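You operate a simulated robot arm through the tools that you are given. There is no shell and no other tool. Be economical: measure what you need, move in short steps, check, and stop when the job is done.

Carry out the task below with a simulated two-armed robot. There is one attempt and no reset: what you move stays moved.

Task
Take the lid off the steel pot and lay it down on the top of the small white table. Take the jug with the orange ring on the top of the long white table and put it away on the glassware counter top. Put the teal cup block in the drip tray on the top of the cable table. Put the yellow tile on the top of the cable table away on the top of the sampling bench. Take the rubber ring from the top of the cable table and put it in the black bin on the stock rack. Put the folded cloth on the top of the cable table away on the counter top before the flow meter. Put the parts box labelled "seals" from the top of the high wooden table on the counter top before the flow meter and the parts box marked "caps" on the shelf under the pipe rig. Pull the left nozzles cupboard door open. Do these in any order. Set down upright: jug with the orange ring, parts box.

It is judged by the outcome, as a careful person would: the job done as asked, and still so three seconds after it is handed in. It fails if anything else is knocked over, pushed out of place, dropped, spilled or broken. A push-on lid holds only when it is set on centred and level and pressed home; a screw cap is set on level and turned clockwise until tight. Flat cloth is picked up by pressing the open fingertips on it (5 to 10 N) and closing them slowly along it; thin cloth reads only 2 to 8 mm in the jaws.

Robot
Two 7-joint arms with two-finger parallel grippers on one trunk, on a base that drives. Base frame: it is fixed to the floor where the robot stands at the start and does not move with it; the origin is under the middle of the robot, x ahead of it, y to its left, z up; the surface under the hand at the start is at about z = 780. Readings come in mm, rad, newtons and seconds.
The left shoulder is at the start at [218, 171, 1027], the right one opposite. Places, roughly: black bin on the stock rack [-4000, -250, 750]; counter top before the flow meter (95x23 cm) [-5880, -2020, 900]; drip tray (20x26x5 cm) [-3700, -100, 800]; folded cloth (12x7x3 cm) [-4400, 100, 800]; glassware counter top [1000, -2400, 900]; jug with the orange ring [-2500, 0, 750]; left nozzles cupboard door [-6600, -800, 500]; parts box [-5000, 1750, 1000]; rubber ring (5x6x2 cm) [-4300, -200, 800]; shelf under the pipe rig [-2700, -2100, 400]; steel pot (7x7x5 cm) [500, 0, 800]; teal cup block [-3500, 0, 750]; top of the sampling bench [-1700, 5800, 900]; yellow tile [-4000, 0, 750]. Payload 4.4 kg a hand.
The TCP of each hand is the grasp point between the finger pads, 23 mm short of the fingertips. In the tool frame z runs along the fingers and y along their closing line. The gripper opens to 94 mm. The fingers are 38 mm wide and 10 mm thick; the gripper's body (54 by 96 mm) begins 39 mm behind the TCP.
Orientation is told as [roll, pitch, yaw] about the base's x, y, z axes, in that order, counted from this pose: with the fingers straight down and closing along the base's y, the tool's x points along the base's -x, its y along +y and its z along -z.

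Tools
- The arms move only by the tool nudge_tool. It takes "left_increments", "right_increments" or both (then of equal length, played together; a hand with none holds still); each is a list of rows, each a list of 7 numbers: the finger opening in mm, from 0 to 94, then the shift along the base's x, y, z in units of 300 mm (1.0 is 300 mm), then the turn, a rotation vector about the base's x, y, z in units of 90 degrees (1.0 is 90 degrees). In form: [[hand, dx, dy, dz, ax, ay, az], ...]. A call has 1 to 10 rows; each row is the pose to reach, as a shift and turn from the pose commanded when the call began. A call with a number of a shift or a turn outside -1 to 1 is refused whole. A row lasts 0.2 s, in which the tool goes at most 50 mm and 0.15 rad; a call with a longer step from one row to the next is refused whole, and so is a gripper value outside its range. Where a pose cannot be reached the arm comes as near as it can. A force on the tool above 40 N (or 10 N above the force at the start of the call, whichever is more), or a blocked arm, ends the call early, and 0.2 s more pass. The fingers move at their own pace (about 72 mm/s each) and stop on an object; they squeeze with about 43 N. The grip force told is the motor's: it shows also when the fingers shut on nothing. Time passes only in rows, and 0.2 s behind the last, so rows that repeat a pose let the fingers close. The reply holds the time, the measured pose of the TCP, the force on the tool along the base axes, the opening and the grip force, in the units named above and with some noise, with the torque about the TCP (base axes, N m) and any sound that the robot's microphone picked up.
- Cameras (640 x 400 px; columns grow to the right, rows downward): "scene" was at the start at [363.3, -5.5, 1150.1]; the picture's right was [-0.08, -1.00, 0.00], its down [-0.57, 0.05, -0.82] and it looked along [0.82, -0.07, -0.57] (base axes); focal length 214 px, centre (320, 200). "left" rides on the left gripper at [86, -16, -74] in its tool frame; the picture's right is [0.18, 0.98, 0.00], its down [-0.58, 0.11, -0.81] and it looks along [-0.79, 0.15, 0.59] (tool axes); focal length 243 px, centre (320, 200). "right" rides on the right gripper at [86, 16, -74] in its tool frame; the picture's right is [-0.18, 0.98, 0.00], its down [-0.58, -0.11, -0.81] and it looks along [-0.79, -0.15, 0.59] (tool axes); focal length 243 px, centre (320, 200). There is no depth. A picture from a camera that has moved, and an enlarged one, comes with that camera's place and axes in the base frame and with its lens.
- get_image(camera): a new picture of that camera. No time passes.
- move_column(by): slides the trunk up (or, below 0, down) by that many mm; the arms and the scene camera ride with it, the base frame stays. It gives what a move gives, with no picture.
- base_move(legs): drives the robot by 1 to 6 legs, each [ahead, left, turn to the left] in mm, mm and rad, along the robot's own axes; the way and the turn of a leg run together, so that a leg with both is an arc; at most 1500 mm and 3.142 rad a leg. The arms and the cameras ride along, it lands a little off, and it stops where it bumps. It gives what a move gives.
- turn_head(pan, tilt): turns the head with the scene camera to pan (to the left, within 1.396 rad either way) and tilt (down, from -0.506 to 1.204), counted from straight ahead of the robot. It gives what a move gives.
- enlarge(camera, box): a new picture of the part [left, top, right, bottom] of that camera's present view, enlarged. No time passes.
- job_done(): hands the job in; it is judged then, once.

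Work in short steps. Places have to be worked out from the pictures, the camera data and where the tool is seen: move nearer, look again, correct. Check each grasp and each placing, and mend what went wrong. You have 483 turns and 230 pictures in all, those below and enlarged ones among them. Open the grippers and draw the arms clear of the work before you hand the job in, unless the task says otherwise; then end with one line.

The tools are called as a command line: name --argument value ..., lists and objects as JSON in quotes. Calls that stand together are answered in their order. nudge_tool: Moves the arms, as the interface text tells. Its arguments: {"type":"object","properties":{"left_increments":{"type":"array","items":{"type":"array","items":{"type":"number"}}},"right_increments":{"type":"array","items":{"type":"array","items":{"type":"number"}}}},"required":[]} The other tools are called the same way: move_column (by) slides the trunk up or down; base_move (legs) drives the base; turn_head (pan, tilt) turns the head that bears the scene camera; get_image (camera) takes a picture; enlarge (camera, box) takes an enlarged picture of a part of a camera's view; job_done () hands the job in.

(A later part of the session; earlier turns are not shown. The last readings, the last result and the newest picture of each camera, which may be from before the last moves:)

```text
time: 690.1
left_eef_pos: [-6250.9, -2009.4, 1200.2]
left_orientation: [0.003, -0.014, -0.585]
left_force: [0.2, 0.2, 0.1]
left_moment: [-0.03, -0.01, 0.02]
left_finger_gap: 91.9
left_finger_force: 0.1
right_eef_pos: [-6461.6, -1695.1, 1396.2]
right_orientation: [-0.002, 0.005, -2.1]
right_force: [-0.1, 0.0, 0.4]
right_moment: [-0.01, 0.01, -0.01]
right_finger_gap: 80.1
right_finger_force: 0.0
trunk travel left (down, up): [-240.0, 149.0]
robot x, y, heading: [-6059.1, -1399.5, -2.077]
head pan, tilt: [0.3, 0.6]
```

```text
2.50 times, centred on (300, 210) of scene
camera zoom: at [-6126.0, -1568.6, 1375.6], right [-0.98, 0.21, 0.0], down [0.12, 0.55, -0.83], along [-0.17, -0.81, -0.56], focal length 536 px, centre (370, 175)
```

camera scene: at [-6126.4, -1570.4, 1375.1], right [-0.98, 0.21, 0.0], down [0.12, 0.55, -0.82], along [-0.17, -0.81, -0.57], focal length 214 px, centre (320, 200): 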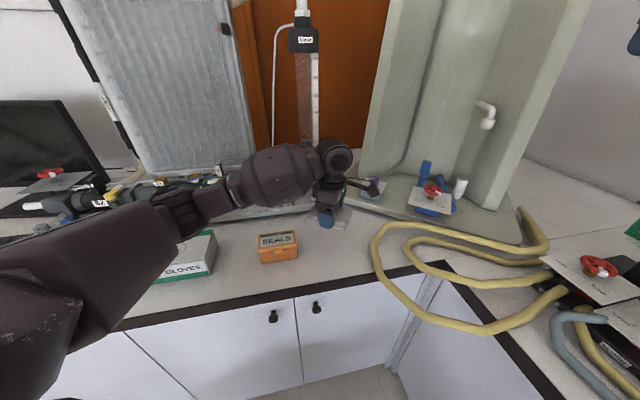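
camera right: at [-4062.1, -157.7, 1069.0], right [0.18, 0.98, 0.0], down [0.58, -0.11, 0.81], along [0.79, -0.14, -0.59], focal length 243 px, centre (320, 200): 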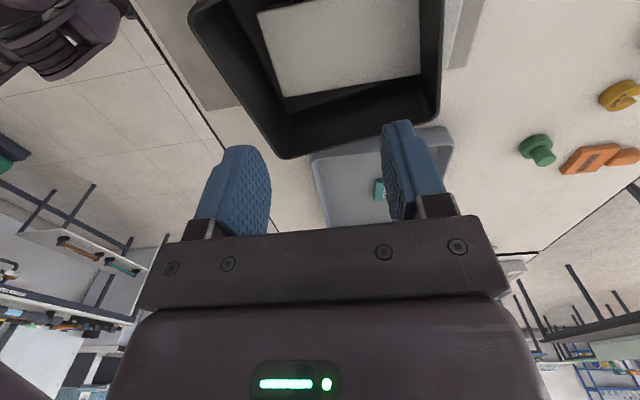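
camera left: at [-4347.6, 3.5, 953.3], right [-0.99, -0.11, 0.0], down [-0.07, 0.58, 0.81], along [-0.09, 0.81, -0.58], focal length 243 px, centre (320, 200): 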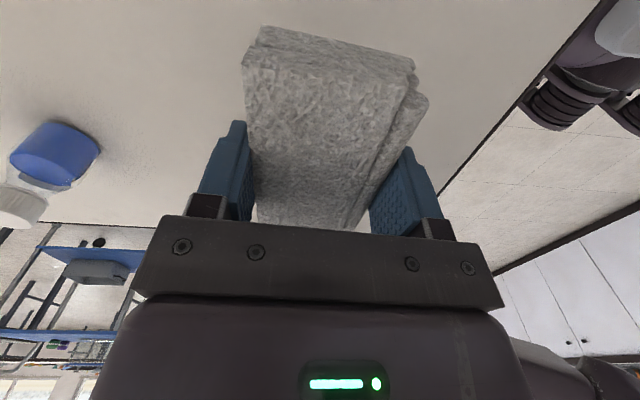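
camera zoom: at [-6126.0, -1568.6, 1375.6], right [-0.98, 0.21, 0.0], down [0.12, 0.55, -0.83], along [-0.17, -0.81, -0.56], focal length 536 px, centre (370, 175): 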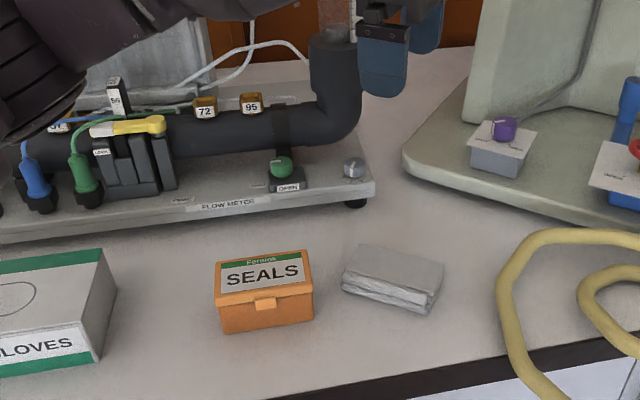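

Cloth and SEALS are done. Now the cupboard door: retract the left hand, back off, lower the trunk and face the side cupboards.

nudge_tool --left_increments '[[94, 0.05, 0.05, 0.02, 0, 0, -0.09], [94, 0.1, 0.1, 0.04, 0, 0, -0.18], [94, 0.15, 0.15, 0.04, 0, 0, -0.27], [94, 0.2, 0.2, 0.04, 0, 0, -0.36], [94, 0.25, 0.25, 0.04, 0, 0, -0.45], [94, 0.3, 0.3, 0.04, 0, 0, -0.54], [94, 0.35, 0.33, 0.04, 0, 0, -0.63], [94, 0.38, 0.36, 0.04, 0, 0, -0.72], [94, 0.4, 0.38, 0.04, 0, 0, -0.81], [94, 0.42, 0.4, 0.04, 0, 0, -0.9]]'

base_move --legs '[[-420, 0, 0], [0, 0, -1.06]]'

move_column --by -190

turn_head --pan 0 --tilt 0.6

get_image --camera "scene"

```text
time: 692.3
left_eef_pos: [-6124.0, -1889.7, 1210.0]
left_orientation: [-0.001, -0.015, -2.001]
left_force: [0.0, 0.2, -0.2]
left_moment: [0.02, -0.03, 0.01]
left_finger_gap: 94.2
left_finger_force: 0.1
right_eef_pos: [-6462.0, -1696.2, 1395.4]
right_orientation: [-0.003, 0.006, -2.101]
right_force: [0.0, 0.4, 0.2]
right_moment: [0.01, 0.02, -0.02]
right_finger_gap: 79.9
right_finger_force: 0.1
trunk travel left (down, up): [-240.0, 149.0]
robot x, y, heading: [-6061.5, -1399.8, -2.078]
head pan, tilt: [0.3, 0.6]
```

```text
time: 697.6
left_eef_pos: [-6310.1, -1220.3, 1211.0]
left_orientation: [0.003, -0.014, -3.045]
left_force: [0.5, -0.6, 0.2]
left_moment: [-0.01, -0.01, -0.01]
left_finger_gap: 93.8
left_finger_force: 0.0
right_eef_pos: [-6311.3, -828.7, 1395.1]
right_orientation: [-0.002, 0.007, 3.137]
right_force: [-0.5, 0.4, 0.2]
right_moment: [0.01, -0.03, 0.02]
right_finger_gap: 79.8
right_finger_force: 0.0
trunk travel left (down, up): [-240.0, 149.0]
robot x, y, heading: [-5854.8, -1025.9, -3.13]
head pan, tilt: [0.3, 0.6]
```

```text
time: 699.7
left_eef_pos: [-6339.4, -1218.9, 967.0]
left_orientation: [0.018, 0.168, -3.046]
left_force: [0.1, 0.1, -0.4]
left_moment: [-0.01, 0.04, -0.01]
left_finger_gap: 94.1
left_finger_force: 0.0
right_eef_pos: [-6310.5, -829.3, 1206.4]
right_orientation: [-0.003, 0.005, 3.139]
right_force: [0.2, -0.2, 0.8]
right_moment: [-0.02, 0.02, 0.0]
right_finger_gap: 80.2
right_finger_force: 0.0
trunk travel left (down, up): [-50.0, 339.0]
robot x, y, heading: [-5854.8, -1023.0, -3.122]
head pan, tilt: [0.3, 0.6]
```

```text
time: 700.5
left_eef_pos: [-6340.1, -1219.5, 965.6]
left_orientation: [0.017, 0.168, -3.046]
left_force: [0.6, -0.1, -0.5]
left_moment: [-0.01, 0.02, -0.01]
left_finger_gap: 93.9
left_finger_force: 0.0
right_eef_pos: [-6311.7, -830.1, 1204.8]
right_orientation: [-0.003, 0.006, 3.139]
right_force: [0.1, -0.1, 0.0]
right_moment: [0.0, 0.02, 0.04]
right_finger_gap: 80.1
right_finger_force: 0.0
trunk travel left (down, up): [-50.0, 339.0]
robot x, y, heading: [-5852.3, -1024.4, -3.127]
head pan, tilt: [0.0, 0.6]
```

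```text
60 pictures are left
camera scene: at [-6217.7, -1033.0, 1150.6], right [-0.02, 1.0, 0.0], down [0.56, 0.01, -0.83], along [-0.82, -0.01, -0.56], focal length 214 px, centre (320, 200)
```

scene: 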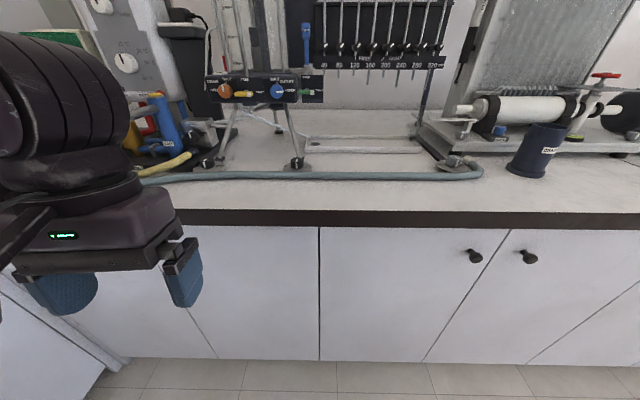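

enlarge --camera "scene" --box '[300, 200, 640, 380]'

turn_head --pan -0.7 --tilt 0.5

enlarge --camera "scene" --box '[100, 140, 560, 380]'

```text
1.88 times, centred on (470, 290) of scene
camera zoom: at [-6217.7, -1033.0, 1150.6], right [-0.02, 1.0, 0.0], down [0.56, 0.01, -0.83], along [-0.82, -0.01, -0.56], focal length 404 px, centre (38, 31)
```

zoom: 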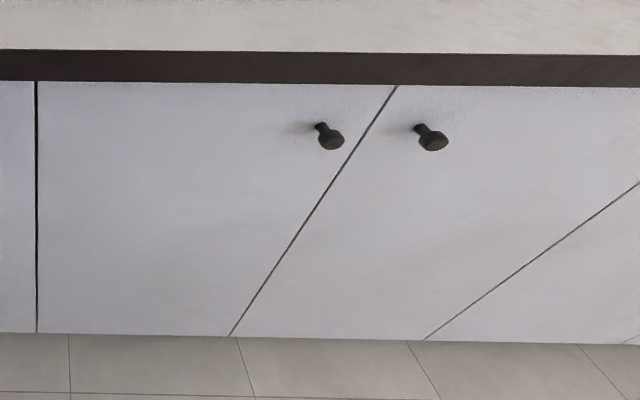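

```text
time: 701.5
left_eef_pos: [-6339.5, -1219.1, 964.1]
left_orientation: [0.018, 0.172, -3.046]
left_force: [-0.1, 0.2, 0.2]
left_moment: [-0.02, -0.02, 0.01]
left_finger_gap: 93.8
left_finger_force: 0.0
right_eef_pos: [-6312.3, -830.2, 1206.8]
right_orientation: [-0.002, 0.006, 3.138]
right_force: [1.0, 0.0, -0.1]
right_moment: [-0.03, 0.0, -0.01]
right_finger_gap: 80.1
right_finger_force: 0.1
trunk travel left (down, up): [-50.0, 339.0]
robot x, y, heading: [-5855.7, -1026.7, -3.125]
head pan, tilt: [-0.7, 0.499]
```

```text
1.39 times, centred on (330, 260) of scene
camera zoom: at [-6199.9, -974.1, 1159.7], right [0.63, 0.78, 0.0], down [0.37, -0.3, -0.88], along [-0.68, 0.55, -0.48], focal length 298 px, centre (306, 116)
```

zoom: 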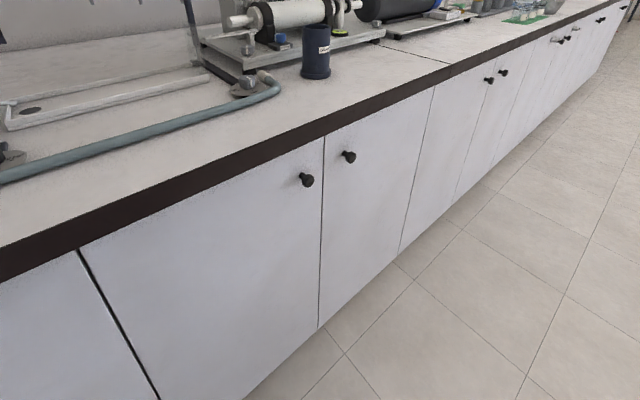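

The door at y −1033…−638 with its knob near [−6525, −708, 800] fits the given place. I check for its label.

turn_head --pan -0.35 --tilt 0.6

enlarge --camera "scene" --box '[200, 190, 440, 290]'

```text
time: 702.4
left_eef_pos: [-6340.6, -1219.6, 965.7]
left_orientation: [0.018, 0.172, -3.045]
left_force: [-0.6, 0.3, 1.2]
left_moment: [0.01, 0.02, -0.01]
left_finger_gap: 94.1
left_finger_force: 0.2
right_eef_pos: [-6312.4, -829.5, 1205.8]
right_orientation: [-0.002, 0.007, 3.138]
right_force: [0.0, -0.3, -0.7]
right_moment: [0.03, -0.01, 0.01]
right_finger_gap: 80.2
right_finger_force: 0.0
trunk travel left (down, up): [-50.0, 339.0]
robot x, y, heading: [-5856.0, -1026.3, -3.126]
head pan, tilt: [-0.351, 0.6]
```

```text
2.67 times, centred on (320, 240) of scene
camera zoom: at [-6212.7, -1002.4, 1150.6], right [0.33, 0.94, 0.0], down [0.53, -0.19, -0.83], along [-0.78, 0.27, -0.56], focal length 572 px, centre (320, 93)
```

zoom: 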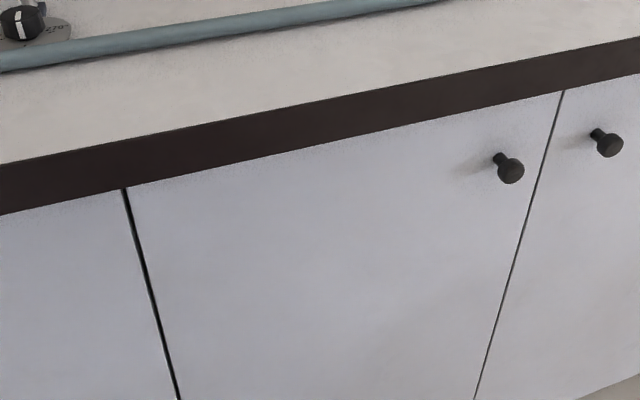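

No label visible from this angle (overhang). I back off to view the labels at a flatter angle.

base_move --legs '[[-650, -150, 0]]'

turn_head --pan 0 --tilt 0.35

enlarge --camera "scene" --box '[220, 170, 480, 270]'

```text
time: 706.0
left_eef_pos: [-5696.1, -1058.6, 965.1]
left_orientation: [0.018, 0.171, -3.047]
left_force: [0.0, -0.1, 0.2]
left_moment: [0.01, 0.01, 0.0]
left_finger_gap: 93.9
left_finger_force: 0.1
right_eef_pos: [-5667.9, -669.0, 1206.1]
right_orientation: [-0.003, 0.008, 3.136]
right_force: [-0.5, -0.1, -0.5]
right_moment: [-0.02, 0.04, 0.0]
right_finger_gap: 80.1
right_finger_force: 0.1
trunk travel left (down, up): [-50.0, 339.0]
robot x, y, heading: [-5212.6, -870.1, -3.13]
head pan, tilt: [-0.351, 0.6]
```

```text
time: 706.9
left_eef_pos: [-5696.0, -1058.2, 964.8]
left_orientation: [0.017, 0.173, -3.046]
left_force: [0.6, -0.1, 0.1]
left_moment: [-0.02, -0.03, 0.02]
left_finger_gap: 94.3
left_finger_force: 0.1
right_eef_pos: [-5666.7, -668.5, 1206.3]
right_orientation: [-0.001, 0.006, 3.136]
right_force: [-0.1, -0.8, -0.6]
right_moment: [0.02, 0.0, 0.01]
right_finger_gap: 79.9
right_finger_force: 0.1
trunk travel left (down, up): [-50.0, 339.0]
robot x, y, heading: [-5210.7, -866.1, -3.13]
head pan, tilt: [0.0, 0.351]
```

```text
2.46 times, centred on (350, 220) of scene
camera zoom: at [-5578.4, -872.4, 1173.3], right [-0.01, 1.0, 0.0], down [0.34, 0.0, -0.94], along [-0.94, -0.01, -0.34], focal length 528 px, centre (246, 151)
```

zoom: 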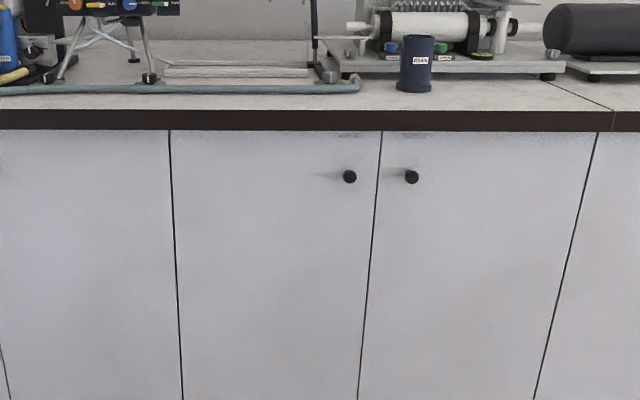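

enlarge --camera "scene" --box '[345, 186, 409, 206]'

```text
10.00 times, centred on (377, 196) of scene
camera zoom: at [-5578.4, -872.4, 1173.3], right [-0.01, 1.0, 0.0], down [0.34, 0.0, -0.94], along [-0.94, -0.01, -0.34], focal length 2145 px, centre (-250, 240)
```

zoom: 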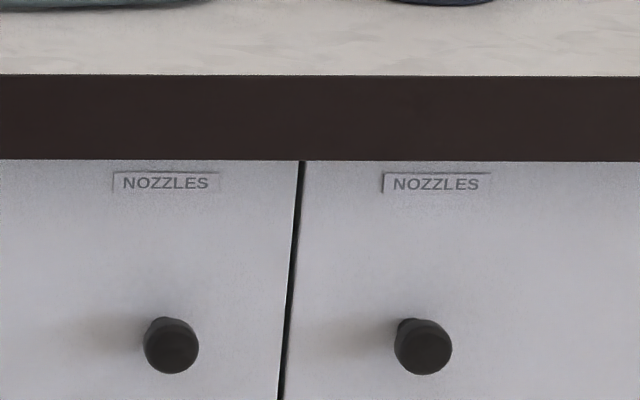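

NOZZLES confirmed: left door, knob ≈ [-6530, -695, 785], hinge at y ≈ -1033. I turn the left hand to point forward horizontally.

nudge_tool --left_increments '[[60, -0.08, 0, 0, 0, 0.09, 0], [60, -0.16, 0, -0.02, 0, 0.18, 0], [60, -0.24, 0, -0.05, 0, 0.27, 0], [60, -0.32, 0, -0.08, 0, 0.36, 0], [60, -0.4, 0, -0.12, 0, 0.45, 0], [60, -0.48, 0, -0.16, 0, 0.54, 0], [60, -0.56, 0, -0.2, 0, 0.63, 0], [60, -0.64, 0, -0.25, 0, 0.72, 0], [60, -0.72, 0, -0.3, 0, 0.81, 0], [60, -0.8, 0, -0.35, 0, 0.9, 0]]'

nudge_tool --left_increments '[[60, 0, 0, -0.05, 0, 0.07, -0.02], [60, 0, 0, -0.1, 0, 0.14, -0.04], [60, 0, 0, -0.15, 0, 0.2, -0.06]]'

```text
time: 709.1
left_eef_pos: [-5937.1, -1059.2, 859.0]
left_orientation: [-0.27, -1.23, -2.858]
left_force: [-0.4, -0.4, -0.6]
left_moment: [0.0, 0.04, 0.01]
left_finger_gap: 60.1
left_finger_force: 0.0
right_eef_pos: [-5667.0, -670.4, 1205.3]
right_orientation: [-0.001, 0.008, 3.135]
right_force: [-1.3, 0.1, 0.9]
right_moment: [0.0, -0.02, -0.01]
right_finger_gap: 80.0
right_finger_force: 0.1
trunk travel left (down, up): [-50.0, 339.0]
robot x, y, heading: [-5212.8, -868.9, -3.125]
head pan, tilt: [0.0, 0.351]
```

```text
time: 709.9
left_eef_pos: [-5935.9, -1058.9, 813.6]
left_orientation: [-1.406, -1.492, -1.827]
left_force: [-0.4, 0.2, 0.2]
left_moment: [0.02, 0.03, -0.01]
left_finger_gap: 60.1
left_finger_force: 0.1
right_eef_pos: [-5667.9, -669.3, 1205.0]
right_orientation: [-0.002, 0.008, 3.137]
right_force: [-0.3, -0.1, 0.1]
right_moment: [0.0, -0.04, 0.01]
right_finger_gap: 79.9
right_finger_force: 0.0
trunk travel left (down, up): [-50.0, 339.0]
robot x, y, heading: [-5210.9, -867.3, -3.125]
head pan, tilt: [0.0, 0.351]
```

The hand points forward at a good place. Drive the base so the hand is just in front of the knob.

base_move --legs '[[470, -364, 0]]'

turn_head --pan 0.1 --tilt 0.6

get_image --camera "scene"

```text
time: 713.6
left_eef_pos: [-6415.4, -697.4, 814.4]
left_orientation: [-1.384, -1.488, -1.853]
left_force: [0.5, -0.3, -0.5]
left_moment: [-0.03, -0.03, 0.02]
left_finger_gap: 60.3
left_finger_force: 0.0
right_eef_pos: [-6145.4, -307.7, 1206.0]
right_orientation: [-0.001, 0.007, 3.13]
right_force: [0.0, -0.7, -1.0]
right_moment: [-0.05, 0.01, 0.0]
right_finger_gap: 80.0
right_finger_force: 0.0
trunk travel left (down, up): [-50.0, 339.0]
robot x, y, heading: [-5687.4, -506.2, -3.132]
head pan, tilt: [0.0, 0.351]
```

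```text
time: 714.4
left_eef_pos: [-6414.5, -696.3, 815.0]
left_orientation: [-1.386, -1.491, -1.849]
left_force: [-0.6, 1.0, -0.9]
left_moment: [-0.01, 0.0, -0.02]
left_finger_gap: 59.9
left_finger_force: 0.1
right_eef_pos: [-6144.8, -307.7, 1205.2]
right_orientation: [-0.002, 0.007, 3.131]
right_force: [0.3, -0.3, 0.0]
right_moment: [0.0, 0.01, -0.04]
right_finger_gap: 79.7
right_finger_force: 0.0
trunk travel left (down, up): [-50.0, 339.0]
robot x, y, heading: [-5689.4, -510.1, -3.136]
head pan, tilt: [0.099, 0.6]
```

```text
54 pictures are left
camera scene: at [-6050.8, -520.3, 1150.7], right [-0.11, 0.99, 0.0], down [0.56, 0.06, -0.83], along [-0.82, -0.09, -0.56], focal length 214 px, centre (320, 200)
```

scene: 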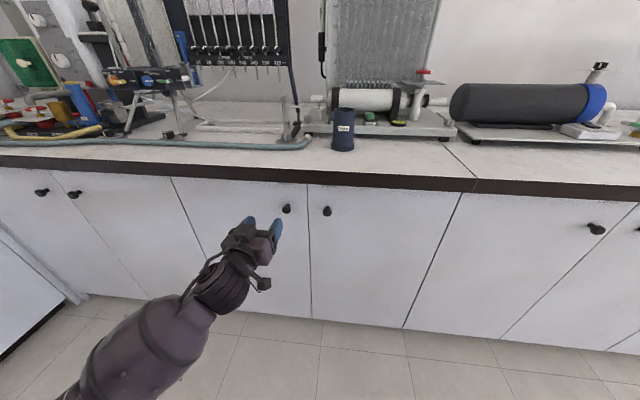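

Knob at ≈[-6535, -669, 785]. Align the hand, then look zoomed.

nudge_tool --left_increments '[[60, 0, 0.05, -0.05, 0, 0, 0], [60, -0.05, 0.093, -0.1, 0, 0, 0], [60, -0.13, 0.093, -0.1, 0, 0, 0]]'

enlarge --camera "scene" --box '[220, 170, 340, 270]'

```text
time: 715.2
left_eef_pos: [-6453.7, -668.5, 784.0]
left_orientation: [-1.396, -1.491, -1.841]
left_force: [-0.2, 0.6, 1.0]
left_moment: [-0.01, 0.0, -0.03]
left_finger_gap: 60.0
left_finger_force: 0.1
right_eef_pos: [-6143.6, -308.6, 1205.9]
right_orientation: [-0.001, 0.007, 3.131]
right_force: [0.0, -0.4, 1.2]
right_moment: [0.0, 0.01, 0.0]
right_finger_gap: 79.9
right_finger_force: 0.2
trunk travel left (down, up): [-50.0, 339.0]
robot x, y, heading: [-5686.7, -509.8, -3.133]
head pan, tilt: [0.099, 0.6]
```

```text
4.00 times, centred on (280, 220) of scene
camera zoom: at [-6050.9, -520.3, 1150.6], right [-0.11, 0.99, 0.0], down [0.56, 0.06, -0.83], along [-0.82, -0.09, -0.56], focal length 858 px, centre (480, 120)
```

zoom: 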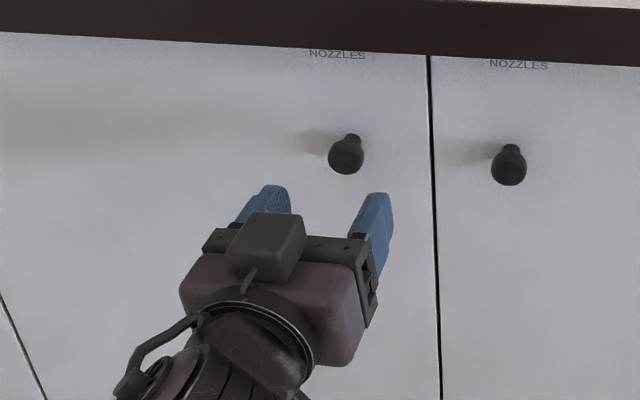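

Aligned. Advance and close on the knob.

nudge_tool --left_increments '[[60, -0.08, 0, 0, 0, 0, 0], [60, -0.16, 0, 0, 0, 0, 0], [60, -0.235, 0, 0, 0, 0, 0], [30, -0.235, 0, 0, 0, 0, 0], [0, -0.235, 0, 0, 0, 0, 0], [0, -0.235, 0, 0, 0, 0, 0]]'

enlarge --camera "scene" --box '[220, 170, 340, 270]'

```text
time: 716.6
left_eef_pos: [-6524.4, -667.1, 785.0]
left_orientation: [-1.388, -1.491, -1.85]
left_force: [0.3, -0.2, 0.4]
left_moment: [-0.03, 0.02, 0.0]
left_finger_gap: 0.0
left_finger_force: 41.7
right_eef_pos: [-6145.4, -308.2, 1205.8]
right_orientation: [-0.001, 0.008, 3.131]
right_force: [0.3, 0.1, -0.2]
right_moment: [-0.01, 0.04, 0.02]
right_finger_gap: 80.3
right_finger_force: 0.2
trunk travel left (down, up): [-50.0, 339.0]
robot x, y, heading: [-5689.5, -508.8, -3.136]
head pan, tilt: [0.099, 0.6]
```

```text
4.00 times, centred on (280, 220) of scene
camera zoom: at [-6050.8, -520.3, 1150.6], right [-0.11, 0.99, 0.0], down [0.56, 0.06, -0.83], along [-0.82, -0.09, -0.56], focal length 858 px, centre (480, 120)
```

zoom: 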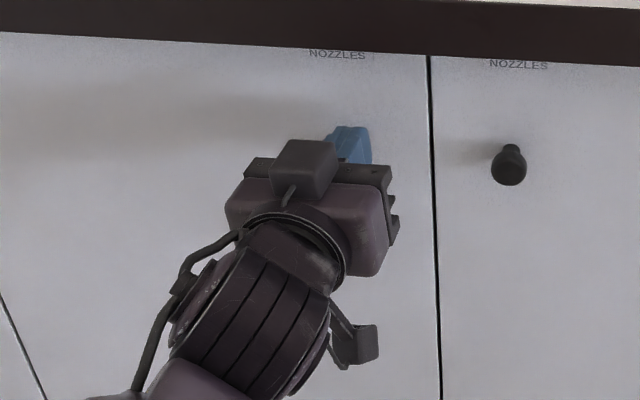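

Missed: triangulation of all views puts the knob at ≈[-6556, -678, 763]. Back off, correct and try again.

nudge_tool --left_increments '[[60, 0.12, 0, 0, 0, 0, 0], [60, 0.2, 0, 0, 0, 0, 0], [60, 0.2, -0.035, -0.073, 0, 0, 0], [60, 0.2, -0.035, -0.073, 0, 0, 0], [60, 0.08, -0.035, -0.073, 0, 0, 0], [60, -0.02, -0.035, -0.073, 0, 0, 0], [60, -0.09, -0.035, -0.073, 0, 0, 0]]'

enlarge --camera "scene" --box '[220, 170, 340, 270]'

```text
time: 718.2
left_eef_pos: [-6552.5, -677.2, 762.2]
left_orientation: [-1.376, -1.488, -1.86]
left_force: [-0.3, 0.3, -0.1]
left_moment: [-0.04, 0.0, 0.04]
left_finger_gap: 59.9
left_finger_force: 0.1
right_eef_pos: [-6146.0, -305.7, 1204.1]
right_orientation: [0.0, 0.009, 3.131]
right_force: [-0.9, 1.0, -1.2]
right_moment: [-0.05, -0.02, 0.03]
right_finger_gap: 80.2
right_finger_force: 0.1
trunk travel left (down, up): [-50.0, 339.0]
robot x, y, heading: [-5690.4, -510.4, -3.136]
head pan, tilt: [0.099, 0.6]
```

```text
4.00 times, centred on (280, 220) of scene
camera zoom: at [-6051.6, -519.0, 1150.1], right [-0.11, 0.99, 0.0], down [0.56, 0.06, -0.82], along [-0.82, -0.09, -0.57], focal length 858 px, centre (480, 120)
```

zoom: 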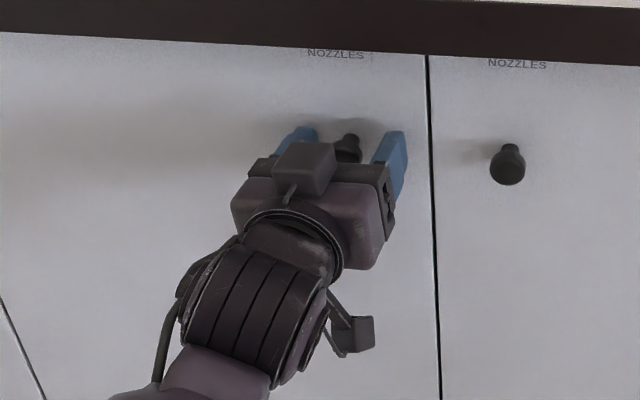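

The knob is between the fingers. Close.

nudge_tool --left_increments '[[40, -0.02, 0, 0, 0, 0, 0], [10, -0.02, 0, 0, 0, 0, 0], [0, -0.02, 0, 0, 0, 0, 0], [0, -0.02, 0, 0, 0, 0, 0]]'

```text
time: 718.9
left_eef_pos: [-6554.6, -681.4, 762.2]
left_orientation: [-1.366, -1.488, -1.868]
left_force: [10.9, 36.3, -0.1]
left_moment: [0.11, -0.68, -0.94]
left_finger_gap: 29.7
left_finger_force: 33.3
right_eef_pos: [-6143.3, -310.0, 1205.2]
right_orientation: [-0.001, 0.005, 3.134]
right_force: [1.2, -0.9, 0.1]
right_moment: [0.06, -0.04, 0.02]
right_finger_gap: 80.2
right_finger_force: 0.0
trunk travel left (down, up): [-50.0, 339.0]
robot x, y, heading: [-5688.1, -510.6, -3.13]
head pan, tilt: [0.099, 0.6]
stopped in row 3 (left hand): the force on the tool passed its limit at 42 N (the readings are from after the stop); the commanded pose is now the measured one
```

Gripped (29.7 mm) with a side load; shift +y a little to centre.

nudge_tool --left_increments '[[0, 0, 0.012, 0, 0, 0, 0], [0, 0, 0.024, 0, 0, 0, 0], [0, 0, 0.024, 0, 0, 0, 0]]'

```text
time: 719.7
left_eef_pos: [-6553.7, -679.9, 762.6]
left_orientation: [-1.349, -1.49, -1.877]
left_force: [34.0, -18.8, 0.5]
left_moment: [0.02, -0.34, 0.7]
left_finger_gap: 27.3
left_finger_force: 44.7
right_eef_pos: [-6141.8, -310.6, 1206.9]
right_orientation: [-0.002, 0.004, 3.135]
right_force: [0.6, -0.2, 0.4]
right_moment: [-0.03, -0.03, 0.0]
right_finger_gap: 80.1
right_finger_force: 0.0
trunk travel left (down, up): [-50.0, 339.0]
robot x, y, heading: [-5686.5, -508.9, -3.13]
head pan, tilt: [0.099, 0.6]
```

Now pull back gently.

nudge_tool --left_increments '[[0, 0.03, 0, 0, 0, 0, 0], [0, 0.06, 0, 0, 0, 0, 0], [0, 0.1, -0.002, 0, 0, 0, -0.02], [0, 0.14, -0.005, 0, 0, 0, -0.03], [0, 0.18, -0.008, 0, 0, 0, -0.05]]'

get_image --camera "scene"

```text
time: 721.1
left_eef_pos: [-6503.2, -687.1, 762.3]
left_orientation: [-1.373, -1.493, -1.922]
left_force: [-0.2, -7.5, 3.2]
left_moment: [0.27, -0.2, 0.85]
left_finger_gap: 26.8
left_finger_force: 45.4
right_eef_pos: [-6145.9, -310.1, 1205.2]
right_orientation: [-0.002, 0.009, 3.136]
right_force: [-0.1, -0.3, 0.2]
right_moment: [-0.01, 0.01, -0.01]
right_finger_gap: 80.0
right_finger_force: 0.0
trunk travel left (down, up): [-50.0, 339.0]
robot x, y, heading: [-5685.8, -508.9, -3.126]
head pan, tilt: [0.099, 0.6]
stopped in row 5 (left hand): the force on the tool passed its limit at 50 N (the readings are from after the stop); the commanded pose is now the measured one
```

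```text
50 pictures are left
camera scene: at [-6050.5, -522.1, 1150.2], right [-0.11, 0.99, 0.0], down [0.56, 0.06, -0.82], along [-0.82, -0.09, -0.57], focal length 214 px, centre (320, 200)
```

scene: 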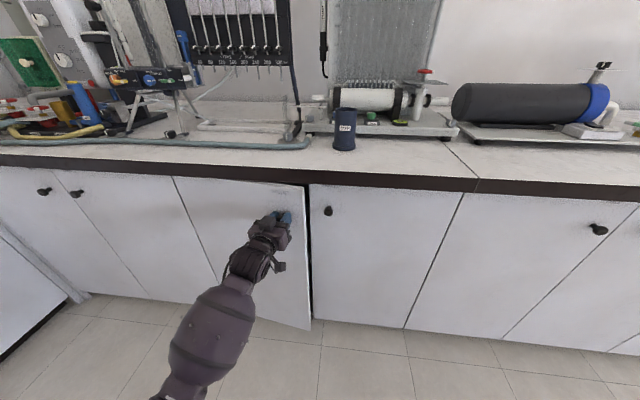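

The door is opening. Follow the arc (with wrist turn) in small rows.

nudge_tool --left_increments '[[0, 0.042, -0.008, 0, 0, 0, -0.022], [0, 0.084, -0.017, 0, 0, 0, -0.045], [0, 0.125, -0.028, 0, 0, 0, -0.068], [0, 0.167, -0.04, 0, 0, 0, -0.092], [0, 0.208, -0.053, 0, 0, 0, -0.115], [0, 0.25, -0.067, 0, 0, 0, -0.14], [0, 0.29, -0.082, 0, 0, 0, -0.163], [0, 0.33, -0.098, 0, 0, 0, -0.187]]'

```text
time: 722.6
left_eef_pos: [-6425.4, -714.0, 762.8]
left_orientation: [-1.355, -1.494, -2.164]
left_force: [-0.2, -6.8, 2.5]
left_moment: [0.09, -0.24, 0.9]
left_finger_gap: 26.5
left_finger_force: 45.2
right_eef_pos: [-6145.6, -310.9, 1205.2]
right_orientation: [-0.002, 0.008, 3.136]
right_force: [-0.1, -0.7, -0.3]
right_moment: [-0.01, 0.03, -0.01]
right_finger_gap: 80.1
right_finger_force: 0.0
trunk travel left (down, up): [-50.0, 339.0]
robot x, y, heading: [-5689.9, -511.3, -3.125]
head pan, tilt: [0.099, 0.6]
stopped in row 7 (left hand): the force on the tool passed its limit at 42 N (the readings are from after the stop); the commanded pose is now the measured one
```

nudge_tool --left_increments '[[0, 0.041, -0.016, 0, 0, 0, -0.026], [0, 0.083, -0.035, 0, 0, 0, -0.052], [0, 0.124, -0.056, 0, 0, 0, -0.078], [0, 0.165, -0.08, 0, 0, 0, -0.104], [0, 0.206, -0.106, 0, 0, 0, -0.13], [0, 0.247, -0.134, 0, 0, 0, -0.156], [0, 0.288, -0.163, 0, 0, 0, -0.182], [0, 0.33, -0.193, 0, 0, 0, -0.208]]'

get_image --camera "scene"

```text
time: 723.8
left_eef_pos: [-6369.8, -746.8, 761.4]
left_orientation: [-1.31, -1.498, -2.392]
left_force: [-2.2, -8.1, -1.6]
left_moment: [-0.2, -0.4, 0.9]
left_finger_gap: 26.9
left_finger_force: 45.0
right_eef_pos: [-6146.1, -312.3, 1205.4]
right_orientation: [-0.001, 0.009, 3.138]
right_force: [0.1, -0.3, -0.4]
right_moment: [-0.01, 0.04, 0.04]
right_finger_gap: 79.7
right_finger_force: 0.1
trunk travel left (down, up): [-50.0, 339.0]
robot x, y, heading: [-5687.7, -511.0, -3.12]
head pan, tilt: [0.099, 0.6]
stopped in row 5 (left hand): the force on the tool passed its limit at 41 N (the readings are from after the stop); the commanded pose is now the measured one
```

```text
49 pictures are left
camera scene: at [-6051.1, -523.8, 1150.2], right [-0.11, 0.99, 0.0], down [0.56, 0.06, -0.82], along [-0.82, -0.09, -0.57], focal length 214 px, centre (320, 200)
```

scene: 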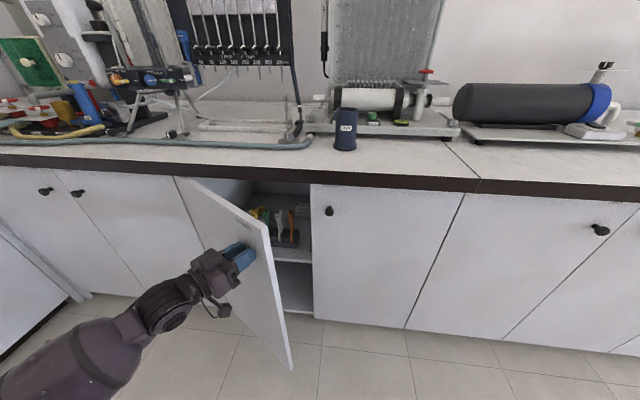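

Good, ~32°. Continue the arc.

nudge_tool --left_increments '[[0, 0.037, -0.024, 0, 0, 0, -0.028], [0, 0.074, -0.049, 0, 0, 0, -0.056], [0, 0.11, -0.077, 0, 0, 0, -0.084], [0, 0.146, -0.107, 0, 0, 0, -0.112], [0, 0.182, -0.139, 0, 0, 0, -0.14], [0, 0.217, -0.173, 0, 0, 0, -0.168], [0, 0.25, -0.209, 0, 0, 0, -0.196], [0, 0.283, -0.247, 0, 0, 0, -0.224], [0, 0.315, -0.286, 0, 0, 0, -0.25], [0, 0.345, -0.326, 0, 0, 0, -0.26]]'

nudge_tool --left_increments '[[0, 0.03, -0.033, 0, 0, 0, -0.028], [0, 0.06, -0.068, 0, 0, 0, -0.056], [0, 0.088, -0.104, 0, 0, 0, -0.084], [0, 0.115, -0.142, 0, 0, 0, -0.112], [0, 0.14, -0.181, 0, 0, 0, -0.14], [0, 0.165, -0.221, 0, 0, 0, -0.168]]'

get_image --camera "scene"

```text
time: 724.9
left_eef_pos: [-6323.4, -786.2, 762.5]
left_orientation: [-1.286, -1.497, -2.609]
left_force: [-4.0, -7.0, -1.0]
left_moment: [-0.41, -0.55, 1.03]
left_finger_gap: 27.0
left_finger_force: 44.6
right_eef_pos: [-6146.9, -312.3, 1205.2]
right_orientation: [-0.001, 0.007, 3.137]
right_force: [-0.3, -1.9, -0.2]
right_moment: [-0.01, -0.04, -0.03]
right_finger_gap: 79.9
right_finger_force: 0.1
trunk travel left (down, up): [-50.0, 339.0]
robot x, y, heading: [-5689.4, -508.7, -3.128]
head pan, tilt: [0.099, 0.6]
stopped in row 5 (left hand): the force on the tool passed its limit at 41 N (the readings are from after the stop); the commanded pose is now the measured one
```

```text
time: 726.3
left_eef_pos: [-6273.0, -850.1, 762.2]
left_orientation: [-1.316, -1.496, -2.847]
left_force: [-0.9, -4.1, -11.2]
left_moment: [0.44, 0.3, 1.02]
left_finger_gap: 27.3
left_finger_force: 45.1
right_eef_pos: [-6147.4, -312.3, 1205.0]
right_orientation: [-0.005, 0.009, 3.138]
right_force: [-0.2, 0.0, 0.4]
right_moment: [0.0, 0.04, 0.0]
right_finger_gap: 79.9
right_finger_force: 0.1
trunk travel left (down, up): [-50.0, 339.0]
robot x, y, heading: [-5689.4, -511.6, -3.125]
head pan, tilt: [0.099, 0.6]
```

```text
48 pictures are left
camera scene: at [-6051.5, -524.4, 1150.1], right [-0.11, 0.99, 0.0], down [0.56, 0.07, -0.82], along [-0.82, -0.09, -0.57], focal length 214 px, centre (320, 200)
```

scene: 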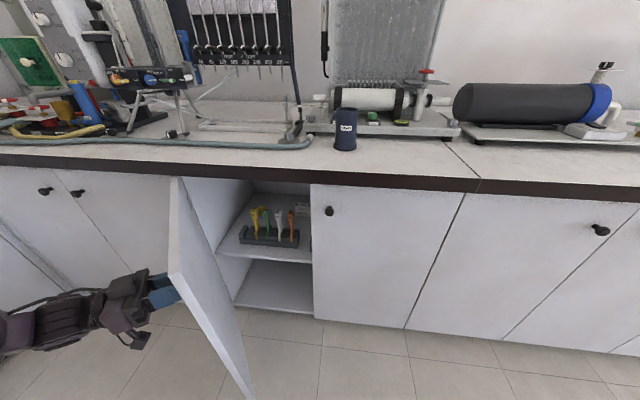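

~55° open. One more push to ~75°.

nudge_tool --left_increments '[[0, 0.028, -0.035, 0, 0, 0, -0.028], [0, 0.055, -0.074, 0, 0, 0, -0.056], [0, 0.08, -0.115, 0, 0, 0, -0.084], [0, 0.105, -0.158, 0, 0, 0, -0.112], [0, 0.128, -0.203, 0, 0, 0, -0.14], [0, 0.15, -0.25, 0, 0, 0, -0.168], [0, 0.17, -0.3, 0, 0, 0, -0.196], [0, 0.188, -0.35, 0, 0, 0, -0.224], [0, 0.2, -0.4, 0, 0, 0, -0.25]]'

```text
time: 727.4
left_eef_pos: [-6245.5, -899.3, 762.4]
left_orientation: [-1.211, -1.497, -3.108]
left_force: [-9.6, -7.5, -6.9]
left_moment: [-0.58, -0.35, 1.01]
left_finger_gap: 27.4
left_finger_force: 45.2
right_eef_pos: [-6145.7, -313.5, 1205.0]
right_orientation: [-0.002, 0.007, 3.138]
right_force: [0.3, -0.9, 0.0]
right_moment: [-0.01, -0.02, -0.04]
right_finger_gap: 80.0
right_finger_force: 0.2
trunk travel left (down, up): [-50.0, 339.0]
robot x, y, heading: [-5690.5, -513.9, -3.131]
head pan, tilt: [0.099, 0.6]
stopped in row 5 (left hand): the force on the tool passed its limit at 43 N (the readings are from after the stop); the commanded pose is now the measured one
```

nudge_tool --left_increments '[[0, 0.015, -0.04, 0, 0, 0, -0.028], [0, 0.03, -0.08, 0, 0, 0, -0.056], [0, 0.044, -0.122, 0, 0, 0, -0.084], [0, 0.056, -0.165, 0, 0, 0, -0.112], [0, 0.066, -0.21, 0, 0, 0, -0.14], [0, 0.075, -0.255, 0, 0, 0, -0.168]]'

get_image --camera "scene"

```text
time: 728.8
left_eef_pos: [-6223.7, -974.1, 762.7]
left_orientation: [-1.263, -1.5, 2.956]
left_force: [-18.9, -6.6, -12.8]
left_moment: [0.62, 0.11, 1.27]
left_finger_gap: 27.7
left_finger_force: 45.1
right_eef_pos: [-6147.4, -313.7, 1205.3]
right_orientation: [-0.003, 0.008, 3.136]
right_force: [1.3, -0.7, 0.7]
right_moment: [0.0, -0.01, 0.02]
right_finger_gap: 79.8
right_finger_force: 0.0
trunk travel left (down, up): [-50.0, 339.0]
robot x, y, heading: [-5693.0, -508.7, -3.129]
head pan, tilt: [0.099, 0.6]
```

```text
47 pictures are left
camera scene: at [-6053.2, -524.9, 1149.8], right [-0.11, 0.99, 0.0], down [0.56, 0.07, -0.82], along [-0.82, -0.09, -0.57], focal length 214 px, centre (320, 200)
```

scene: 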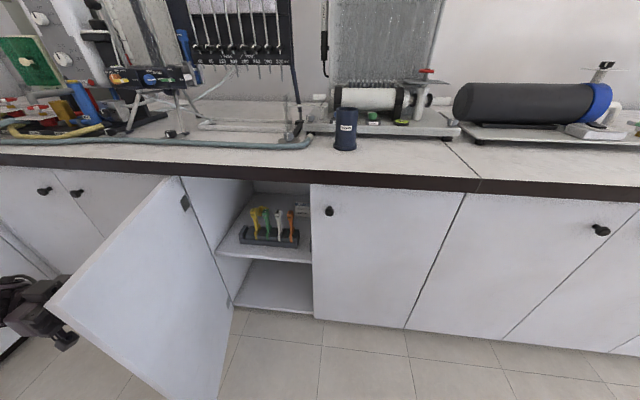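

Door open ~85°. Release, withdraw away from the door, then rise above it.

nudge_tool --left_increments '[[40, 0, 0, 0, 0, 0, 0], [70, 0, 0, 0, 0, 0, 0], [80, 0, 0, 0, 0, 0, 0], [80, 0.02, -0.1, 0, 0, 0, 0], [80, 0.05, -0.2, 0, 0, 0, 0], [80, 0.1, -0.28, 0.05, 0, 0, 0], [80, 0.15, -0.28, 0.15, 0, 0, 0], [80, 0.2, -0.28, 0.28, 0, 0, 0], [80, 0.25, -0.28, 0.42, 0, 0, 0], [80, 0.3, -0.28, 0.56, 0, 0, 0]]'

```text
time: 731.0
left_eef_pos: [-6133.5, -1057.7, 931.8]
left_orientation: [-1.257, -1.501, 2.949]
left_force: [0.2, 0.4, -0.3]
left_moment: [-0.03, -0.01, 0.0]
left_finger_gap: 80.0
left_finger_force: 0.0
right_eef_pos: [-6145.3, -312.3, 1206.5]
right_orientation: [-0.003, 0.007, 3.136]
right_force: [-0.3, 0.2, -0.6]
right_moment: [0.03, 0.03, -0.03]
right_finger_gap: 79.9
right_finger_force: 0.0
trunk travel left (down, up): [-50.0, 339.0]
robot x, y, heading: [-5688.5, -511.7, -3.135]
head pan, tilt: [0.099, 0.6]
```

base_move --legs '[[-500, 0, 0]]'

nudge_tool --left_increments '[[80, 0, 0, 0.02, 0, 0, 0.09], [80, 0, 0, 0.04, 0, 0, 0.18], [80, 0, 0, 0.06, 0, 0, 0.27], [80, 0, 0, 0.08, 0, 0, 0.36], [80, 0, 0, 0.1, 0, 0, 0.45], [80, 0, 0, 0.12, 0, 0, 0.54], [80, 0, 0, 0.14, 0, 0, 0.63], [80, 0, 0, 0.16, 0, 0, 0.72], [80, 0, 0, 0.18, 0, 0, 0.81], [80, 0, 0, 0.2, 0, 0, 0.88]]'

nudge_tool --left_increments '[[90, 0, 0, 0.03, 0, -0.09, 0], [90, 0, 0, 0.06, 0, -0.18, 0], [90, 0, 0, 0.09, 0, -0.27, 0], [90, 0, 0, 0.12, 0, -0.36, 0], [90, 0, 0, 0.15, 0, -0.45, 0], [90, 0.05, 0.05, 0.18, 0, -0.54, 0], [90, 0.1, 0.1, 0.2, 0, -0.63, 0], [90, 0.15, 0.15, 0.2, 0, -0.72, 0], [90, 0.2, 0.2, 0.2, 0, -0.81, 0], [90, 0.2, 0.25, 0.2, 0, -0.9, 0]]'

```text
time: 733.9
left_eef_pos: [-5637.5, -1049.8, 932.0]
left_orientation: [-1.265, -1.5, 2.956]
left_force: [0.5, 0.0, -0.1]
left_moment: [-0.03, -0.03, 0.01]
left_finger_gap: 80.0
left_finger_force: 0.0
right_eef_pos: [-5648.6, -303.9, 1205.8]
right_orientation: [0.0, 0.007, 3.135]
right_force: [0.5, -0.1, 0.2]
right_moment: [-0.02, 0.03, 0.01]
right_finger_gap: 79.8
right_finger_force: 0.0
trunk travel left (down, up): [-50.0, 339.0]
robot x, y, heading: [-5188.1, -504.4, -3.129]
head pan, tilt: [0.099, 0.6]
```

```text
time: 736.1
left_eef_pos: [-5637.6, -1051.0, 990.8]
left_orientation: [-1.263, -1.502, -1.947]
left_force: [-1.1, 0.4, -0.7]
left_moment: [-0.03, 0.03, 0.02]
left_finger_gap: 79.9
left_finger_force: 0.0
right_eef_pos: [-5648.7, -304.4, 1204.4]
right_orientation: [-0.002, 0.006, 3.135]
right_force: [0.2, -0.4, 0.8]
right_moment: [-0.02, 0.01, -0.01]
right_finger_gap: 80.2
right_finger_force: 0.1
trunk travel left (down, up): [-50.0, 339.0]
robot x, y, heading: [-5191.1, -499.8, -3.128]
head pan, tilt: [0.099, 0.6]
```

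```text
time: 738.3
left_eef_pos: [-5504.5, -1044.3, 1046.6]
left_orientation: [-0.086, -0.139, -3.092]
left_force: [-0.5, -0.9, -0.4]
left_moment: [0.05, -0.01, 0.01]
left_finger_gap: 90.0
left_finger_force: 0.1
left hand out of reach, approached as far as the arm can: row 3, 4, 6, 7, 8, 9, 10
right_eef_pos: [-5649.4, -303.9, 1204.9]
right_orientation: [-0.001, 0.007, 3.135]
right_force: [-0.2, 0.1, -0.2]
right_moment: [0.0, 0.0, -0.02]
right_finger_gap: 80.1
right_finger_force: 0.0
trunk travel left (down, up): [-50.0, 339.0]
robot x, y, heading: [-5191.0, -505.9, -3.136]
head pan, tilt: [0.099, 0.6]
```

nudge_tool --left_increments '[[90, -0.07, 0.09, 0.01, -0.01, -0.02, 0], [90, -0.15, 0.18, 0.02, -0.02, -0.04, 0], [90, -0.22, 0.27, 0.03, -0.03, -0.06, 0], [90, -0.3, 0.36, 0.04, -0.045, -0.08, 0], [90, -0.37, 0.45, 0.05, -0.055, -0.088, 0], [90, -0.45, 0.54, 0.06, -0.055, -0.088, 0], [90, -0.52, 0.63, 0.08, -0.055, -0.088, 0], [90, -0.6, 0.72, 0.1, -0.055, -0.088, 0], [90, -0.67, 0.81, 0.12, -0.055, -0.088, 0], [90, -0.75, 0.9, 0.14, -0.055, -0.088, 0]]'

```text
time: 740.5
left_eef_pos: [-5403.5, -935.0, 1105.8]
left_orientation: [0.009, 0.004, -3.089]
left_force: [-0.5, -1.4, 0.0]
left_moment: [0.1, -0.02, -0.01]
left_finger_gap: 90.1
left_finger_force: 0.0
left hand out of reach, approached as far as the arm can: row 1, 2, 3, 4, 5, 6, 7, 8, 9, 10
right_eef_pos: [-5650.2, -309.3, 1205.6]
right_orientation: [-0.007, 0.008, 3.136]
right_force: [-1.0, -0.7, -0.6]
right_moment: [0.09, -0.04, 0.0]
right_finger_gap: 79.9
right_finger_force: 0.0
trunk travel left (down, up): [-50.0, 339.0]
robot x, y, heading: [-5190.9, -507.6, -3.13]
head pan, tilt: [0.099, 0.6]
```

The left arm is in a folded corner; free it by tilting the hand forward while extending.

nudge_tool --left_increments '[[90, -0.05, 0, 0, 0, 0.09, 0], [90, -0.1, 0, 0, 0, 0.18, 0], [90, -0.15, 0, 0, 0, 0.27, 0], [90, -0.25, 0, 0, 0, 0.36, 0], [90, -0.35, 0, 0, 0, 0.45, 0], [90, -0.45, 0, 0, 0, 0.5, 0], [90, -0.55, 0, 0, 0, 0.5, 0], [90, -0.65, 0, 0, 0, 0.5, 0], [90, -0.75, 0, 0, 0, 0.5, 0], [90, -0.85, 0, 0, 0, 0.5, 0]]'

nudge_tool --left_increments '[[90, -0.05, 0.08, 0, 0, -0.08, 0], [90, -0.1, 0.16, 0, 0, -0.16, 0], [90, -0.15, 0.24, 0, 0, -0.24, 0], [90, -0.2, 0.32, 0, 0, -0.32, 0], [90, -0.25, 0.4, 0, 0, -0.4, 0], [90, -0.3, 0.48, 0, 0, -0.5, 0]]'

```text
time: 742.7
left_eef_pos: [-5541.4, -965.7, 1120.5]
left_orientation: [-0.044, -0.783, -3.061]
left_force: [-0.4, -0.3, -0.1]
left_moment: [0.0, 0.0, -0.01]
left_finger_gap: 90.1
left_finger_force: 0.1
left hand out of reach, approached as far as the arm can: row 2, 3, 4, 5, 6, 7, 8, 9, 10
right_eef_pos: [-5648.6, -304.1, 1205.1]
right_orientation: [-0.003, 0.008, 3.136]
right_force: [-0.2, 0.3, -0.2]
right_moment: [-0.01, -0.03, 0.0]
right_finger_gap: 80.3
right_finger_force: 0.1
trunk travel left (down, up): [-50.0, 339.0]
robot x, y, heading: [-5194.4, -504.4, -3.132]
head pan, tilt: [0.099, 0.6]
```

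```text
refused: row 6 steps farther than a row can; nothing moved
```

nudge_tool --left_increments '[[90, -0.1, 0.03, -0.03, 0, 0, 0], [90, -0.2, 0.06, -0.06, 0, 0, 0], [90, -0.3, 0.1, -0.1, 0, 0, 0], [90, -0.4, 0.15, -0.13, 0, 0, 0], [90, -0.5, 0.2, -0.16, 0, 0, 0], [90, -0.6, 0.25, -0.2, 0, 0, 0], [90, -0.7, 0.3, -0.2, 0, 0, 0], [90, -0.8, 0.35, -0.2, 0, 0, 0]]'

nudge_tool --left_increments '[[90, 0, 0.08, 0, 0, -0.08, 0], [90, 0, 0.16, 0, 0, -0.16, 0], [90, 0, 0.24, 0, 0, -0.24, 0], [90, 0, 0.32, 0, 0, -0.32, 0], [90, 0, 0.4, 0, 0, -0.4, 0], [90, 0, 0.48, 0, 0, -0.48, 0]]'

```text
time: 744.5
left_eef_pos: [-5551.3, -981.6, 1098.0]
left_orientation: [-0.044, -0.783, -3.062]
left_force: [-0.4, -0.9, 0.0]
left_moment: [0.04, 0.01, 0.01]
left_finger_gap: 89.8
left_finger_force: 0.1
left hand out of reach, approached as far as the arm can: row 1, 2, 3, 4, 5, 6, 7, 8
right_eef_pos: [-5648.9, -304.2, 1205.8]
right_orientation: [-0.003, 0.007, 3.134]
right_force: [-0.6, 0.2, 0.2]
right_moment: [-0.06, 0.01, 0.02]
right_finger_gap: 79.9
right_finger_force: 0.1
trunk travel left (down, up): [-50.0, 339.0]
robot x, y, heading: [-5188.2, -505.4, -3.131]
head pan, tilt: [0.099, 0.6]
```

```text
time: 745.9
left_eef_pos: [-5407.9, -930.9, 1108.3]
left_orientation: [0.013, -0.033, -3.089]
left_force: [1.2, 0.1, 0.6]
left_moment: [-0.01, -0.02, -0.02]
left_finger_gap: 90.2
left_finger_force: 0.1
left hand out of reach, approached as far as the arm can: row 1, 2, 3, 4, 5, 6
right_eef_pos: [-5648.2, -304.3, 1204.5]
right_orientation: [-0.001, 0.008, 3.135]
right_force: [-1.2, -0.3, 0.9]
right_moment: [0.03, 0.0, -0.01]
right_finger_gap: 80.1
right_finger_force: 0.0
trunk travel left (down, up): [-50.0, 339.0]
robot x, y, heading: [-5192.2, -503.3, -3.128]
head pan, tilt: [0.099, 0.6]
```

I rotate the hand yaw back (−90°), which this arm configuration may prefer, then extend.

nudge_tool --left_increments '[[90, 0, 0, 0, 0, 0, -0.09], [90, 0, 0, 0, 0, 0, -0.18], [90, 0, 0, 0, 0, 0, -0.27], [90, 0, 0, 0, 0, 0, -0.36], [90, -0.03, 0.03, 0, 0, 0, -0.45], [90, -0.06, 0.06, 0, 0, 0, -0.54], [90, -0.1, 0.1, 0, 0, 0, -0.63], [90, -0.14, 0.14, 0, 0, 0, -0.72], [90, -0.18, 0.18, 0, 0, 0, -0.81], [90, -0.22, 0.22, 0, 0, 0, -0.88]]'

nudge_tool --left_increments '[[90, -0.08, 0.05, 0, 0, 0, 0], [90, -0.16, 0.1, 0, 0, 0, 0], [90, -0.24, 0.15, 0, 0, 0, 0], [90, -0.32, 0.2, 0, 0, 0, 0], [90, -0.4, 0.25, 0, 0, 0, 0], [90, -0.48, 0.3, 0, 0, 0, 0]]'

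```text
time: 748.1
left_eef_pos: [-5507.0, -839.3, 1125.1]
left_orientation: [0.008, -0.03, 1.821]
left_force: [-1.2, 1.1, -0.7]
left_moment: [-0.03, -0.08, 0.0]
left_finger_gap: 90.2
left_finger_force: 0.0
left hand out of reach, approached as far as the arm can: row 7, 8, 9, 10
right_eef_pos: [-5653.4, -304.9, 1202.6]
right_orientation: [-0.001, 0.012, 3.135]
right_force: [-1.9, -0.6, -0.9]
right_moment: [-0.01, -0.06, 0.04]
right_finger_gap: 79.8
right_finger_force: 0.1
trunk travel left (down, up): [-50.0, 339.0]
robot x, y, heading: [-5193.3, -507.1, -3.132]
head pan, tilt: [0.099, 0.6]
```

```text
time: 749.5
left_eef_pos: [-5654.1, -800.0, 1110.3]
left_orientation: [0.013, -0.031, 1.817]
left_force: [0.2, -0.5, -0.8]
left_moment: [0.0, -0.04, 0.03]
left_finger_gap: 89.8
left_finger_force: 0.0
left hand out of reach, approached as far as the arm can: row 2, 3, 4, 5, 6
right_eef_pos: [-5649.1, -304.1, 1205.1]
right_orientation: [-0.002, 0.008, 3.135]
right_force: [0.2, -0.8, -0.1]
right_moment: [0.02, 0.02, -0.03]
right_finger_gap: 79.9
right_finger_force: 0.1
trunk travel left (down, up): [-50.0, 339.0]
robot x, y, heading: [-5190.8, -503.8, -3.128]
head pan, tilt: [0.099, 0.6]
```

Freed. Extend a little more and return the yaw gradually.

nudge_tool --left_increments '[[90, -0.08, 0.03, 0, 0, 0, 0], [90, -0.16, 0.06, -0.03, 0, 0, 0], [90, -0.24, 0.09, -0.06, 0, 0, 0], [90, -0.32, 0.12, -0.1, 0, 0, 0], [90, -0.4, 0.15, -0.1, 0, 0, 0]]'

nudge_tool --left_increments '[[90, 0, 0, 0, 0, 0.01, 0.09], [90, 0, 0, 0, 0, 0.02, 0.18], [90, 0, 0, 0, 0, 0.02, 0.27], [90, 0, 0, 0, 0, 0.02, 0.36], [90, 0, 0, 0, 0, 0.02, 0.45], [90, 0, 0, 0, 0, 0.02, 0.54], [90, 0, 0, 0, 0, 0.02, 0.63], [90, 0, 0, 0, 0, 0.02, 0.72], [90, 0, 0, 0, 0, 0.02, 0.8], [90, 0, 0, 0, 0, 0.02, 0.84]]'

```text
time: 750.7
left_eef_pos: [-5773.2, -754.9, 1080.8]
left_orientation: [0.013, -0.03, 1.819]
left_force: [0.4, 0.1, 0.7]
left_moment: [-0.01, -0.03, -0.03]
left_finger_gap: 90.3
left_finger_force: 0.0
right_eef_pos: [-5647.8, -302.8, 1205.2]
right_orientation: [-0.002, 0.007, 3.135]
right_force: [-0.9, 0.7, -0.5]
right_moment: [0.0, 0.0, -0.01]
right_finger_gap: 80.1
right_finger_force: 0.1
trunk travel left (down, up): [-50.0, 339.0]
robot x, y, heading: [-5193.9, -507.4, -3.132]
head pan, tilt: [0.099, 0.6]
```

```text
time: 752.9
left_eef_pos: [-5845.6, -994.1, 1041.7]
left_orientation: [-0.04, -0.052, 3.048]
left_force: [0.6, -0.3, -0.3]
left_moment: [0.01, 0.02, -0.04]
left_finger_gap: 90.1
left_finger_force: 0.1
left hand out of reach, approached as far as the arm can: row 4, 5, 6, 7, 8, 9, 10
right_eef_pos: [-5648.5, -304.7, 1205.3]
right_orientation: [-0.002, 0.006, 3.135]
right_force: [0.2, -0.2, -0.8]
right_moment: [-0.02, -0.01, 0.01]
right_finger_gap: 80.0
right_finger_force: 0.0
trunk travel left (down, up): [-50.0, 339.0]
robot x, y, heading: [-5191.7, -504.4, -3.128]
head pan, tilt: [0.099, 0.6]
```

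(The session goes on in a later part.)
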